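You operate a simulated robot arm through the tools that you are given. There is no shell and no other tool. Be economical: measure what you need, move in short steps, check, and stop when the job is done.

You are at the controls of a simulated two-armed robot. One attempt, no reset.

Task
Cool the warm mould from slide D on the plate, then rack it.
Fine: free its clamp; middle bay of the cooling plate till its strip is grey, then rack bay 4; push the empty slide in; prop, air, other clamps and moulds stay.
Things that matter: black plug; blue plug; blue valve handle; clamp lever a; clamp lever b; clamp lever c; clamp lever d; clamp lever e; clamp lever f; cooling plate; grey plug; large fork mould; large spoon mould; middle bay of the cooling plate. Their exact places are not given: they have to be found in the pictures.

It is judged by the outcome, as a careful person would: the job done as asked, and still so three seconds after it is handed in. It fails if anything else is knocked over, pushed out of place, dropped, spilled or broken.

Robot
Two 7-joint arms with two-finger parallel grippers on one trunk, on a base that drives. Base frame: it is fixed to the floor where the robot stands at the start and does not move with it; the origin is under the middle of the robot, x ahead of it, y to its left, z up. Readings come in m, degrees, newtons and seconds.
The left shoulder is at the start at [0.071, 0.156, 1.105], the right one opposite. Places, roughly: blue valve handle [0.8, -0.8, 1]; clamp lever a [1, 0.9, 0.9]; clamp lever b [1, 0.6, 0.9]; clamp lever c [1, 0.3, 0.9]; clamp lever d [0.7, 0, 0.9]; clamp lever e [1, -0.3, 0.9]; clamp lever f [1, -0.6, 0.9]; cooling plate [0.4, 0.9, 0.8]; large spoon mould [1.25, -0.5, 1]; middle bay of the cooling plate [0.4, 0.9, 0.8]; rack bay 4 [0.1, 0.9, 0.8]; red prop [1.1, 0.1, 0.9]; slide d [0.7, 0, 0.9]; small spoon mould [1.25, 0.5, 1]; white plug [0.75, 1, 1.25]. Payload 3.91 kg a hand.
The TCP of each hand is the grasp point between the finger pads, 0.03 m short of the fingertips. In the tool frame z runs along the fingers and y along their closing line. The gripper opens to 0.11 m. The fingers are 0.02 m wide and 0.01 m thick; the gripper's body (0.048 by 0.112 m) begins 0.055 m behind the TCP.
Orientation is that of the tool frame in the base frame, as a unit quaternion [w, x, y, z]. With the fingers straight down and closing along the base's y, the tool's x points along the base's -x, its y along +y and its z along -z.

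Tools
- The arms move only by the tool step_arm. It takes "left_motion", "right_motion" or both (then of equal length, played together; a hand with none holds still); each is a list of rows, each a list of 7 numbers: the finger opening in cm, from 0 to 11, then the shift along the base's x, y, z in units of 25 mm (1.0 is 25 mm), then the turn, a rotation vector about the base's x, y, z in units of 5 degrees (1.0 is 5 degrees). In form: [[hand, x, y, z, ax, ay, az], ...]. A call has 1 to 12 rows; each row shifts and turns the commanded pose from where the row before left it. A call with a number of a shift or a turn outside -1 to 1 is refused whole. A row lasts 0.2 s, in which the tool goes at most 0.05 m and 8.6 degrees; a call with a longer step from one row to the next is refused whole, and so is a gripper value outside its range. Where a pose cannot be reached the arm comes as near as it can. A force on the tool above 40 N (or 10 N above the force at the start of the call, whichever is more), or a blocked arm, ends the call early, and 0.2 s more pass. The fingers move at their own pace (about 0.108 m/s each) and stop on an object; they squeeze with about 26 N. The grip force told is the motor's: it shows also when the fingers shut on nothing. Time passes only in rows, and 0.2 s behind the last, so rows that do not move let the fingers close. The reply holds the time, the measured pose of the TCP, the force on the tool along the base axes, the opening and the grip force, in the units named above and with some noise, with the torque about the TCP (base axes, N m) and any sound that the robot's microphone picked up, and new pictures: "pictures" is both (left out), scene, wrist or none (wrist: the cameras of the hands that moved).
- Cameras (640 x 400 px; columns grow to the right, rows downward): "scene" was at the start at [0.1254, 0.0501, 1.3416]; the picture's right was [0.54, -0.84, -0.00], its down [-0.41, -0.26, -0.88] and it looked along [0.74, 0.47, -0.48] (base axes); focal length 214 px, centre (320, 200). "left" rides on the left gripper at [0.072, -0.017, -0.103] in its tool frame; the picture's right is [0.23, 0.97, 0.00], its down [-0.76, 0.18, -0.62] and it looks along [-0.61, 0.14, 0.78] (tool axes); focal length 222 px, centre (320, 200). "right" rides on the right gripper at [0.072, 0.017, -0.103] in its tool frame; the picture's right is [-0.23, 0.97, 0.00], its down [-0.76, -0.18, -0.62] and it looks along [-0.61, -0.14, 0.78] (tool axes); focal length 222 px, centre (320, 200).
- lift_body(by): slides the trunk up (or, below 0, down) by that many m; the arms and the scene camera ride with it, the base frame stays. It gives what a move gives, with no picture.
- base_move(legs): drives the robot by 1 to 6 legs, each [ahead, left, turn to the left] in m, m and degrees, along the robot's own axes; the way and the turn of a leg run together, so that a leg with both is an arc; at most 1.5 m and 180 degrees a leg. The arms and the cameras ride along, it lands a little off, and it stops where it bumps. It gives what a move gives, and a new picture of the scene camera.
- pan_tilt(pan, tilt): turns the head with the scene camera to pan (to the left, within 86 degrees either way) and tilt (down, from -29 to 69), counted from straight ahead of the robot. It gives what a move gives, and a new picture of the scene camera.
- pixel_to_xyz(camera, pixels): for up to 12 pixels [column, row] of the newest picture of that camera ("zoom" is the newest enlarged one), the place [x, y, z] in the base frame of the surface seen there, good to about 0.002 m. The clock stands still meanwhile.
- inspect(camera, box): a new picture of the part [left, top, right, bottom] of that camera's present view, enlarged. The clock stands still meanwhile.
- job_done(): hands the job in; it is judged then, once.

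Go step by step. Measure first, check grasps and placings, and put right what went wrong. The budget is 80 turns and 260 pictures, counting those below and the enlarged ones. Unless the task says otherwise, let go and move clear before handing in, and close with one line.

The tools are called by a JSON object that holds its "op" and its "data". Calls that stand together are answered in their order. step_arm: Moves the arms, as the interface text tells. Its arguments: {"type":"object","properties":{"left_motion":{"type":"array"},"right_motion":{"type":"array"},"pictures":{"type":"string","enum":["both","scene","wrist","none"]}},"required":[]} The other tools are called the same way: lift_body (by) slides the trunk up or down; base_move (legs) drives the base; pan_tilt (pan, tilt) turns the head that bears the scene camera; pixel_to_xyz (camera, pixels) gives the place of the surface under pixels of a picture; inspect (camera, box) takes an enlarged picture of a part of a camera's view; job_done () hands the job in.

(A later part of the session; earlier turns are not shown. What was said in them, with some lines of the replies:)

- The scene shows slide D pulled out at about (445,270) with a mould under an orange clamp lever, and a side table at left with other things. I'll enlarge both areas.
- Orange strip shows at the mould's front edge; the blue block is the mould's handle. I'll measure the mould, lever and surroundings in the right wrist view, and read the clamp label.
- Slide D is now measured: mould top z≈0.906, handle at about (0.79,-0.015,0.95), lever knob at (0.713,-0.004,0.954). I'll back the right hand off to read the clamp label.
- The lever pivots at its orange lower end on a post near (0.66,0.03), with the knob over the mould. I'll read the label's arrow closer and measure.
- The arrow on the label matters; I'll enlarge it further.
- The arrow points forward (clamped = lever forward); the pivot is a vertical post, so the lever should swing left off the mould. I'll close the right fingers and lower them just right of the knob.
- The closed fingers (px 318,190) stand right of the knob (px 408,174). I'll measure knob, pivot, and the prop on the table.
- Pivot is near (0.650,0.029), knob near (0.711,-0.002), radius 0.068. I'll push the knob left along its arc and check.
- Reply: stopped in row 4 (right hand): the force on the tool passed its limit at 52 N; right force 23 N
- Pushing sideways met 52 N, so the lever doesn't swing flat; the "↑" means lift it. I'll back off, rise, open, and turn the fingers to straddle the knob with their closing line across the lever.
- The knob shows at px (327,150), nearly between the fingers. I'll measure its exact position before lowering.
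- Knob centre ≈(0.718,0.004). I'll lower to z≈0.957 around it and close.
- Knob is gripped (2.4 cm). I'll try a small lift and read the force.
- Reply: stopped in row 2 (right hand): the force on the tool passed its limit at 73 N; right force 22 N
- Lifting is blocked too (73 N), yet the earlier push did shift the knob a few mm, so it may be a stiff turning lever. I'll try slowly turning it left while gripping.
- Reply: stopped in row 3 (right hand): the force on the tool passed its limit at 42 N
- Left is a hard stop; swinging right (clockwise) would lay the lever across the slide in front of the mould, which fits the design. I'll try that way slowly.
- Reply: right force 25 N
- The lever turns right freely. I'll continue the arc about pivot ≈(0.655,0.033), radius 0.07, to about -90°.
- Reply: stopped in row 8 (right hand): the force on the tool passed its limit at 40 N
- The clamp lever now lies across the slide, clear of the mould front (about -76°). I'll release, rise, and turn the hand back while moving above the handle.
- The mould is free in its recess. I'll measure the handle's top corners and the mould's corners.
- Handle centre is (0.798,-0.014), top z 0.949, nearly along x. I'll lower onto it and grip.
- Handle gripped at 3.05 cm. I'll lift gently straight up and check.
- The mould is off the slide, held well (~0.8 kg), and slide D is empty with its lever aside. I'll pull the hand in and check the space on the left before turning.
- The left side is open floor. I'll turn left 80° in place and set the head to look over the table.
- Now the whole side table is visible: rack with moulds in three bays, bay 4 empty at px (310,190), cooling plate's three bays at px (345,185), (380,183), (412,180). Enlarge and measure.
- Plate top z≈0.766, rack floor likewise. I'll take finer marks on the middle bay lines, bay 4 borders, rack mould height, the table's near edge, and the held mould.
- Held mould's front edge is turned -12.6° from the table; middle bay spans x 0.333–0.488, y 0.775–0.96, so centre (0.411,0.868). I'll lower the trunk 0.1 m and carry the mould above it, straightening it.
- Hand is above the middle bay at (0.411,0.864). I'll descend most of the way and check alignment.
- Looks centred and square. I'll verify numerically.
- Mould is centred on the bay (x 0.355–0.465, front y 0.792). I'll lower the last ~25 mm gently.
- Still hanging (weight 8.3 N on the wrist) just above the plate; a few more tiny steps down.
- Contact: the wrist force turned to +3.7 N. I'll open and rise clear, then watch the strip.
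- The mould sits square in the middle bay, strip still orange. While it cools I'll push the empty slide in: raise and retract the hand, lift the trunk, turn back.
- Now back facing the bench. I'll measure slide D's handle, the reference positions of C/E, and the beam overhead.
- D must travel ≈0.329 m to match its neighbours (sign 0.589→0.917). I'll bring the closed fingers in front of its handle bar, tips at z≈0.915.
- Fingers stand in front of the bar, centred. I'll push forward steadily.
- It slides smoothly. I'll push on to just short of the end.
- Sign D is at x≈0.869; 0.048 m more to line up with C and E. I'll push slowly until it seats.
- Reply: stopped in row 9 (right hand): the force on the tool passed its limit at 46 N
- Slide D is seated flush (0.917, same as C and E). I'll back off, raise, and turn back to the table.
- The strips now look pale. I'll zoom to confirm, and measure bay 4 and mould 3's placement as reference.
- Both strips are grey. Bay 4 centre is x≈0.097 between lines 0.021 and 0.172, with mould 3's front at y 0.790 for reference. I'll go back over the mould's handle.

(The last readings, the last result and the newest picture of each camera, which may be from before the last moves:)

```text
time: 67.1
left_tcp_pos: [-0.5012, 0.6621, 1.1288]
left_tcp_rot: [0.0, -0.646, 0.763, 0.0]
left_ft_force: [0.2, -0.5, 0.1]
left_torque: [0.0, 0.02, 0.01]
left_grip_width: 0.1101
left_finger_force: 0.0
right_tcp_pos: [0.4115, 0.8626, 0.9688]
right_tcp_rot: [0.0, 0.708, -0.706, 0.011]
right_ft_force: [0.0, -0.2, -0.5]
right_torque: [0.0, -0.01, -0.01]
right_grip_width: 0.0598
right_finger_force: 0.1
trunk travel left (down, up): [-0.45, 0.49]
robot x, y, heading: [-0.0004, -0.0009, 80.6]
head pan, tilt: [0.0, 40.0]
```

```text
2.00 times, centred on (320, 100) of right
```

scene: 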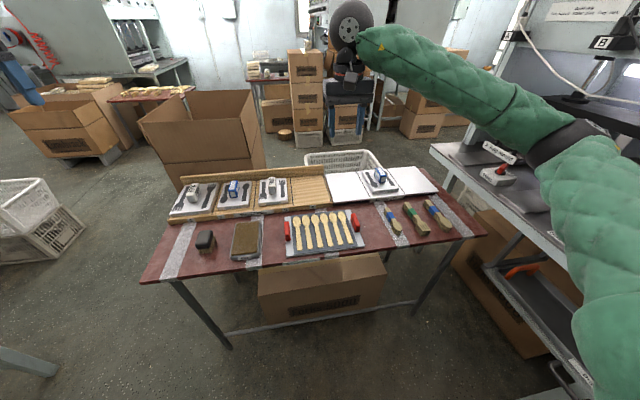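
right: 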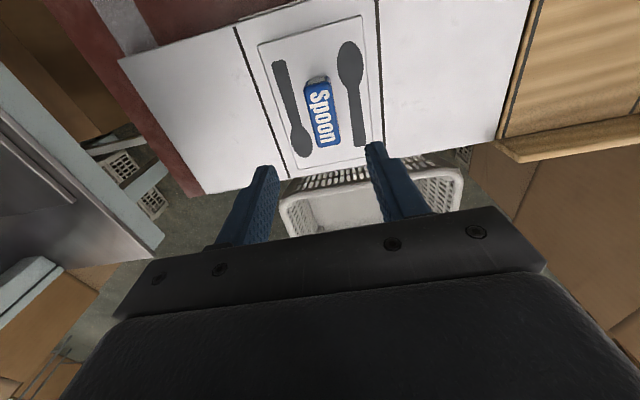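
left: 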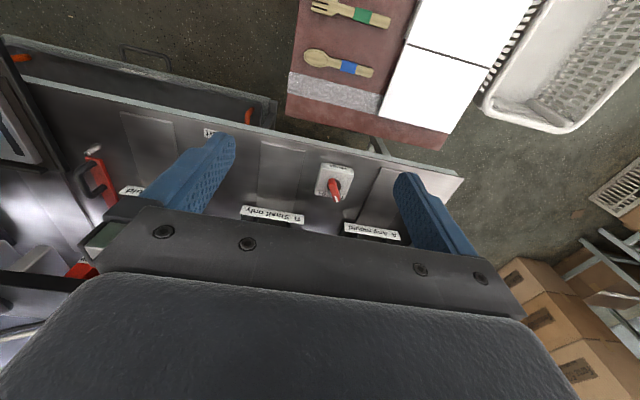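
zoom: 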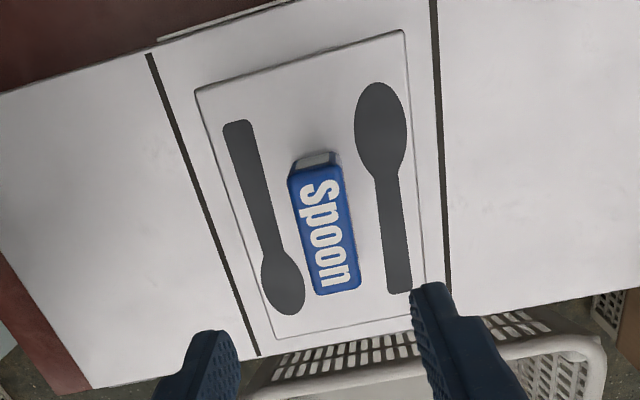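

Hand is over the handle in the same pose as before. I'll descend and grip.

{"op": "step_arm", "data": {"right_motion": [[6, 0, 0, -1, 0, 0, 0], [6, 0, 0, -1, 0, 0, 0], [6, 0, 0, -1, 0, 0, 0], [6, 0, 0, -1, 0, 0, 0], [6, 0, 0, -1, 0, 0, 0], [6, 0, 0, -0.9, 0, 0, 0], [0, 0, 0, 0, 0, 0, 0], [0, 0, 0, 0, 0, 0, 0], [0, 0, 0, 0, 0, 0, 0]], "pictures": "wrist"}}

{"op": "inspect", "data": {"camera": "scene", "box": [350, 140, 420, 190]}}

```text
time: 69.1
left_tcp_pos: [-0.4999, 0.6605, 1.1276]
left_tcp_rot: [0.0, -0.647, 0.763, 0.001]
left_ft_force: [0.6, -0.7, -0.7]
left_torque: [-0.01, -0.01, -0.02]
left_grip_width: 0.1099
left_finger_force: 0.0
right_tcp_pos: [0.4103, 0.8628, 0.8225]
right_tcp_rot: [-0.001, 0.707, -0.707, 0.011]
right_ft_force: [1.3, 3.1, 0.6]
right_torque: [0.45, 0.44, -0.19]
right_grip_width: 0.0298
right_finger_force: 25.9
trunk travel left (down, up): [-0.45, 0.49]
robot x, y, heading: [-0.0008, -0.0011, 80.5]
head pan, tilt: [0.0, 40.0]
```

right: 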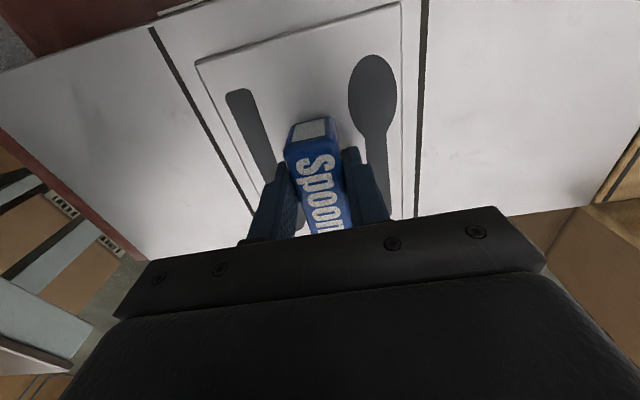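

```text
8.00 times, centred on (385, 165) of scene
```

zoom: 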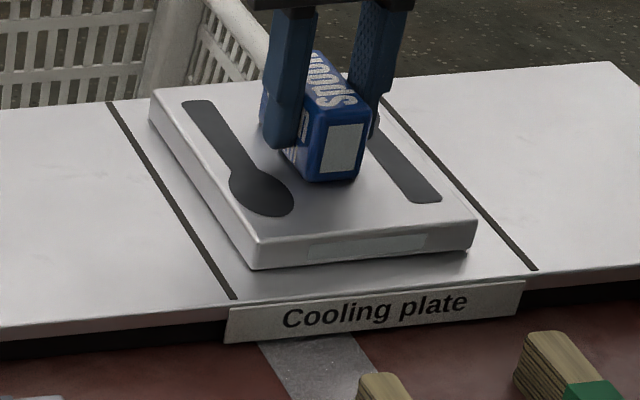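

Gripped again at 3.0 cm. I'll lift and carry to above bay 4.

{"op": "step_arm", "data": {"right_motion": [[0, 0, 0, 0.3, 0, 0, 0], [0, 0, 0, 0.7, 0, 0, 0], [0, 0, 0, 1, 0, 0, 0], [0, 0, 0, 1, 0, 0, 0], [0, -0.6, 0, 1, 0, 0, 0], [0, -1, 0, 0, 0, 0, 0], [0, -1, 0, 0, 0, 0, 0], [0, -1, 0, 0, 0, 0, 0], [0, -1, 0, 0, 0, 0, 0], [0, -1, 0, 0, 0, 0, 0], [0, -1, 0, 0, 0, 0, 0], [0, -1, 0, 0, 0, 0, 0]], "pictures": "none"}}

{"op": "step_arm", "data": {"right_motion": [[0, -1, 0, 0, 0, 0, 0], [0, -1, 0, 0, 0, 0, 0], [0, -1, 0, 0, 0, 0, 0], [0, -1, 0, 0, 0, 0, 0], [0, -0.92, 0, 0, 0, 0, 0], [0, 0, 0, -1, 0, 0, 0], [0, 0, 0, -1, 0, 0, 0], [0, 0, 0, -0.8, 0, 0, 0]], "pictures": "both"}}

{"op": "inspect", "data": {"camera": "scene", "box": [250, 130, 370, 220]}}

```text
time: 71.7
left_tcp_pos: [-0.502, 0.6631, 1.1268]
left_tcp_rot: [0.0, -0.646, 0.763, -0.002]
left_ft_force: [-0.4, 0.4, -0.1]
left_torque: [0.02, -0.01, -0.04]
left_grip_width: 0.1098
left_finger_force: 0.1
right_tcp_pos: [0.2209, 0.8629, 0.9223]
right_tcp_rot: [-0.001, 0.708, -0.706, 0.011]
right_ft_force: [1.0, -1.6, -7.0]
right_torque: [-0.03, -0.03, 0.01]
right_grip_width: 0.0298
right_finger_force: 26.2
trunk travel left (down, up): [-0.45, 0.49]
robot x, y, heading: [-0.002, -0.001, 80.6]
head pan, tilt: [0.0, 40.0]
```

```text
time: 73.5
left_tcp_pos: [-0.5003, 0.663, 1.1278]
left_tcp_rot: [-0.001, -0.646, 0.763, -0.001]
left_ft_force: [0.4, -0.7, -0.9]
left_torque: [-0.04, -0.03, 0.02]
left_grip_width: 0.1097
left_finger_force: 0.0
right_tcp_pos: [0.0966, 0.8628, 0.8519]
right_tcp_rot: [-0.001, 0.708, -0.706, 0.01]
right_ft_force: [-0.2, 0.5, -8.5]
right_torque: [-0.08, 0.02, -0.02]
right_grip_width: 0.03
right_finger_force: 25.9
trunk travel left (down, up): [-0.45, 0.49]
robot x, y, heading: [-0.0028, -0.0046, 80.6]
head pan, tilt: [0.0, 40.0]
```

scene: 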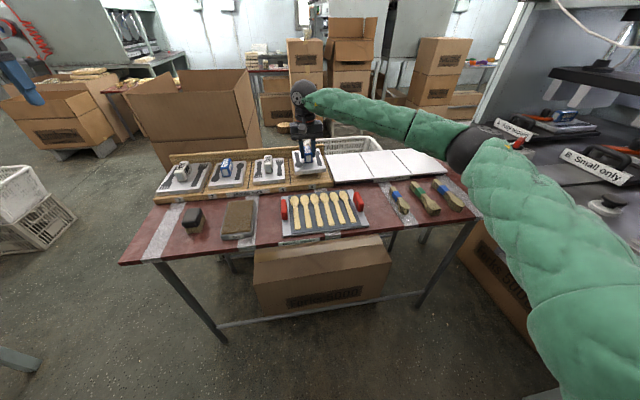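
right: 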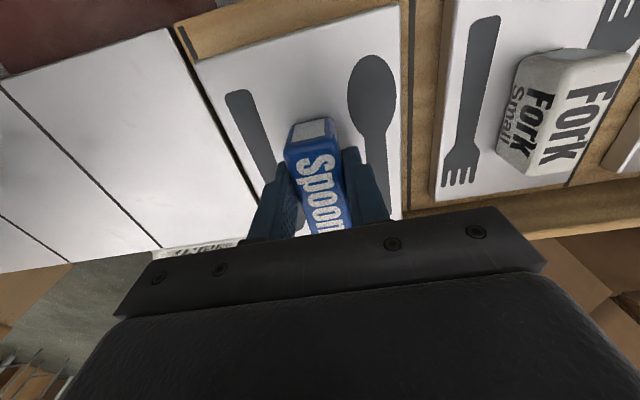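

```text
4.44 times, centred on (310, 175) of scene
```

zoom: 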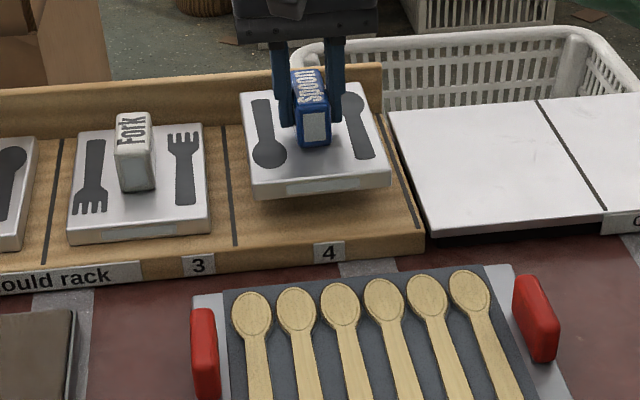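

Mould hovers over bay 4. Verify position and the back clearance.

{"op": "pixel_to_xyz", "data": {"camera": "right", "pixels": [[198, 68], [396, 12], [182, 45], [411, 30], [300, 228], [408, 190]]}}

{"op": "pixel_to_xyz", "data": {"camera": "zoom", "pixels": [[245, 95], [258, 185], [385, 175], [210, 72], [234, 240], [410, 215]]}}

```text
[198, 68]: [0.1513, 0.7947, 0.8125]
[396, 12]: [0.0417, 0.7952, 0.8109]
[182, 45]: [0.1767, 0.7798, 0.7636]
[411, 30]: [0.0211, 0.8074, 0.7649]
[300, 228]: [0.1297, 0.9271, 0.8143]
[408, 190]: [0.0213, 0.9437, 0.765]
```

```text
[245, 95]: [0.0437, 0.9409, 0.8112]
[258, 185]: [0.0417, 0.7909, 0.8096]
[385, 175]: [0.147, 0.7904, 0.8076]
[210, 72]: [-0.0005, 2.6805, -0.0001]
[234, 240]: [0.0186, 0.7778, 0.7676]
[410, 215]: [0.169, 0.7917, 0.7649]
```

Centred (x 0.041–0.152, front y 0.791, matching mould 3). Lower gently.

{"op": "step_arm", "data": {"right_motion": [[0, 0, 0, -0.6, 0, 0, 0], [0, 0, 0, -0.35, 0, 0, 0], [0, 0, 0, -0.1, 0, 0, 0], [0, 0, 0, -0.06, 0, 0, 0], [0, 0, 0, -0.06, 0, 0, 0], [0, 0, 0, 0, 0, 0, 0]], "pictures": "none"}}

{"op": "inspect", "data": {"camera": "scene", "box": [270, 140, 350, 205]}}

```text
time: 74.9
left_tcp_pos: [-0.5007, 0.6625, 1.1281]
left_tcp_rot: [0.001, -0.647, 0.763, 0.0]
left_ft_force: [-0.4, 0.6, -0.3]
left_torque: [0.0, 0.0, 0.01]
left_grip_width: 0.11
left_finger_force: 0.1
right_tcp_pos: [0.096, 0.8642, 0.8236]
right_tcp_rot: [-0.001, 0.708, -0.706, 0.01]
right_ft_force: [1.0, 2.3, 1.2]
right_torque: [-0.52, 0.45, -0.03]
right_grip_width: 0.0297
right_finger_force: 26.0
trunk travel left (down, up): [-0.45, 0.49]
robot x, y, heading: [-0.0019, 0.0005, 80.6]
head pan, tilt: [0.0, 40.0]
```

```text
6.15 times, centred on (310, 172) of scene
```

zoom: 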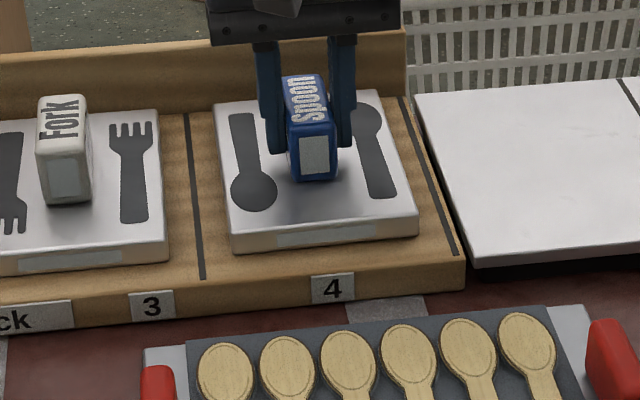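

The mould has landed in bay 4 (weight off the wrist). I'll release, rise, and back away.

{"op": "step_arm", "data": {"right_motion": [[5.5, 0, 0, 0, 0, 0, 0], [5.5, 0, 0, 0, 0, 0, 0], [5.5, 0, 0, 1, 0, 0, 0], [5.5, 0, 0, 1, 0, 0, 0], [5.5, 0, 0, 1, 0, 0, 0], [5.5, 0, 0, 1, 0, 0, 0], [5.5, 0, 0, 1, 0, 0, 0], [5.5, 0, 0, 1, 0, 0, 0], [5.5, 0.5, -1, 0.5, 0, 0, 0], [5.5, 0.5, -1, 0.5, 0, 0, 0], [5.5, 0.5, -1, 0, 0, 0, 0], [5.5, 0.5, -1, 0, 0, 0, 0]], "pictures": "scene"}}

{"op": "inspect", "data": {"camera": "scene", "box": [150, 130, 350, 255]}}

{"op": "pan_tilt", "data": {"pan": -75, "tilt": 35}}

```text
time: 77.5
left_tcp_pos: [-0.5018, 0.6599, 1.1292]
left_tcp_rot: [0.0, -0.647, 0.762, 0.0]
left_ft_force: [0.4, -0.5, 0.6]
left_torque: [-0.02, -0.03, 0.0]
left_grip_width: 0.11
left_finger_force: 0.1
right_tcp_pos: [0.1458, 0.7607, 0.9987]
right_tcp_rot: [-0.001, 0.708, -0.706, 0.01]
right_ft_force: [-0.8, -0.6, -0.4]
right_torque: [0.04, 0.0, -0.02]
right_grip_width: 0.0552
right_finger_force: 0.0
trunk travel left (down, up): [-0.45, 0.49]
robot x, y, heading: [-0.0003, 0.0026, 80.6]
head pan, tilt: [0.0, 40.0]
```

scene: 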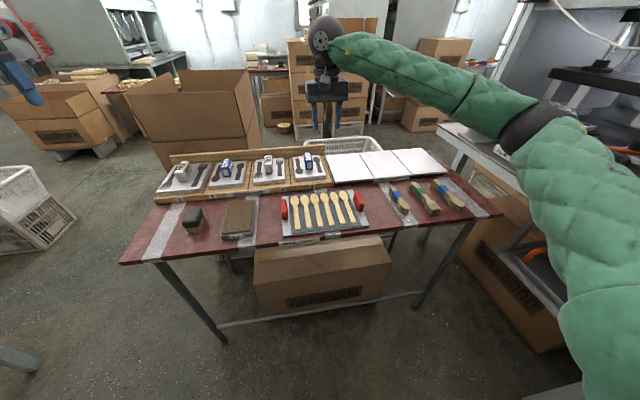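

```text
3.20 times, centred on (250, 192) of scene
```

zoom: 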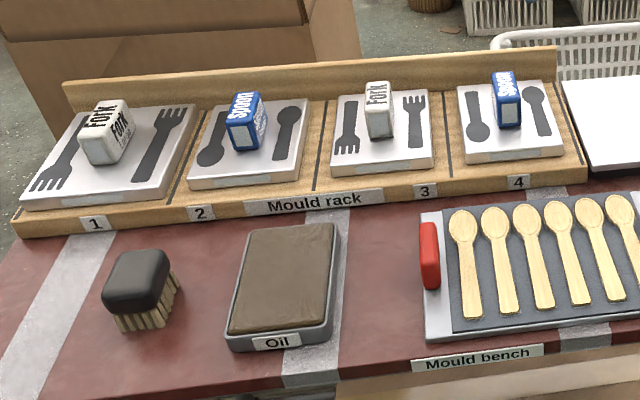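

```text
time: 79.0
left_tcp_pos: [-0.5003, 0.6608, 1.1281]
left_tcp_rot: [0.0, -0.647, 0.762, 0.0]
left_ft_force: [-0.4, -0.5, -0.2]
left_torque: [-0.01, -0.01, 0.01]
left_grip_width: 0.1102
left_finger_force: 0.0
right_tcp_pos: [0.1453, 0.7624, 0.9972]
right_tcp_rot: [-0.001, 0.708, -0.706, 0.011]
right_ft_force: [-0.5, 0.1, 0.1]
right_torque: [-0.01, 0.01, 0.03]
right_grip_width: 0.0552
right_finger_force: 0.0
trunk travel left (down, up): [-0.45, 0.49]
robot x, y, heading: [-0.0046, -0.0023, 80.4]
head pan, tilt: [-75.0, 35.0]
```

scene: 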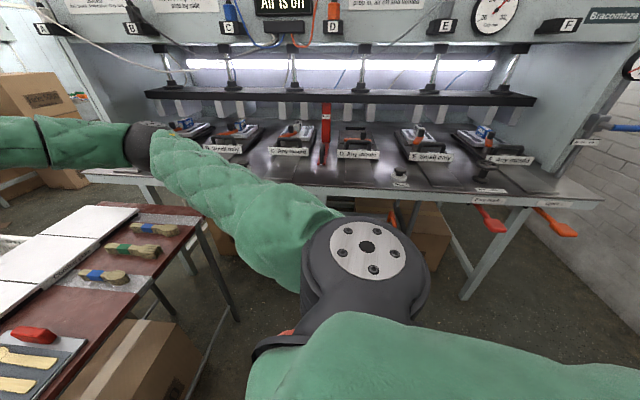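

The mould rests in rack bay 4 with its strip grey, and slide D sits in line with its neighbours. The prop and the other moulds and clamps are where they were, so I'm handing in.

{"op": "job_done", "data": {}}

```text
The job is handed in.
```

The mould from slide D cooled in the middle bay of the plate until its strip went grey, and it is now in rack bay 4. The empty slide is pushed in level with its neighbours, with its clamp left open; the prop, air, other clamps and other moulds are as they were.
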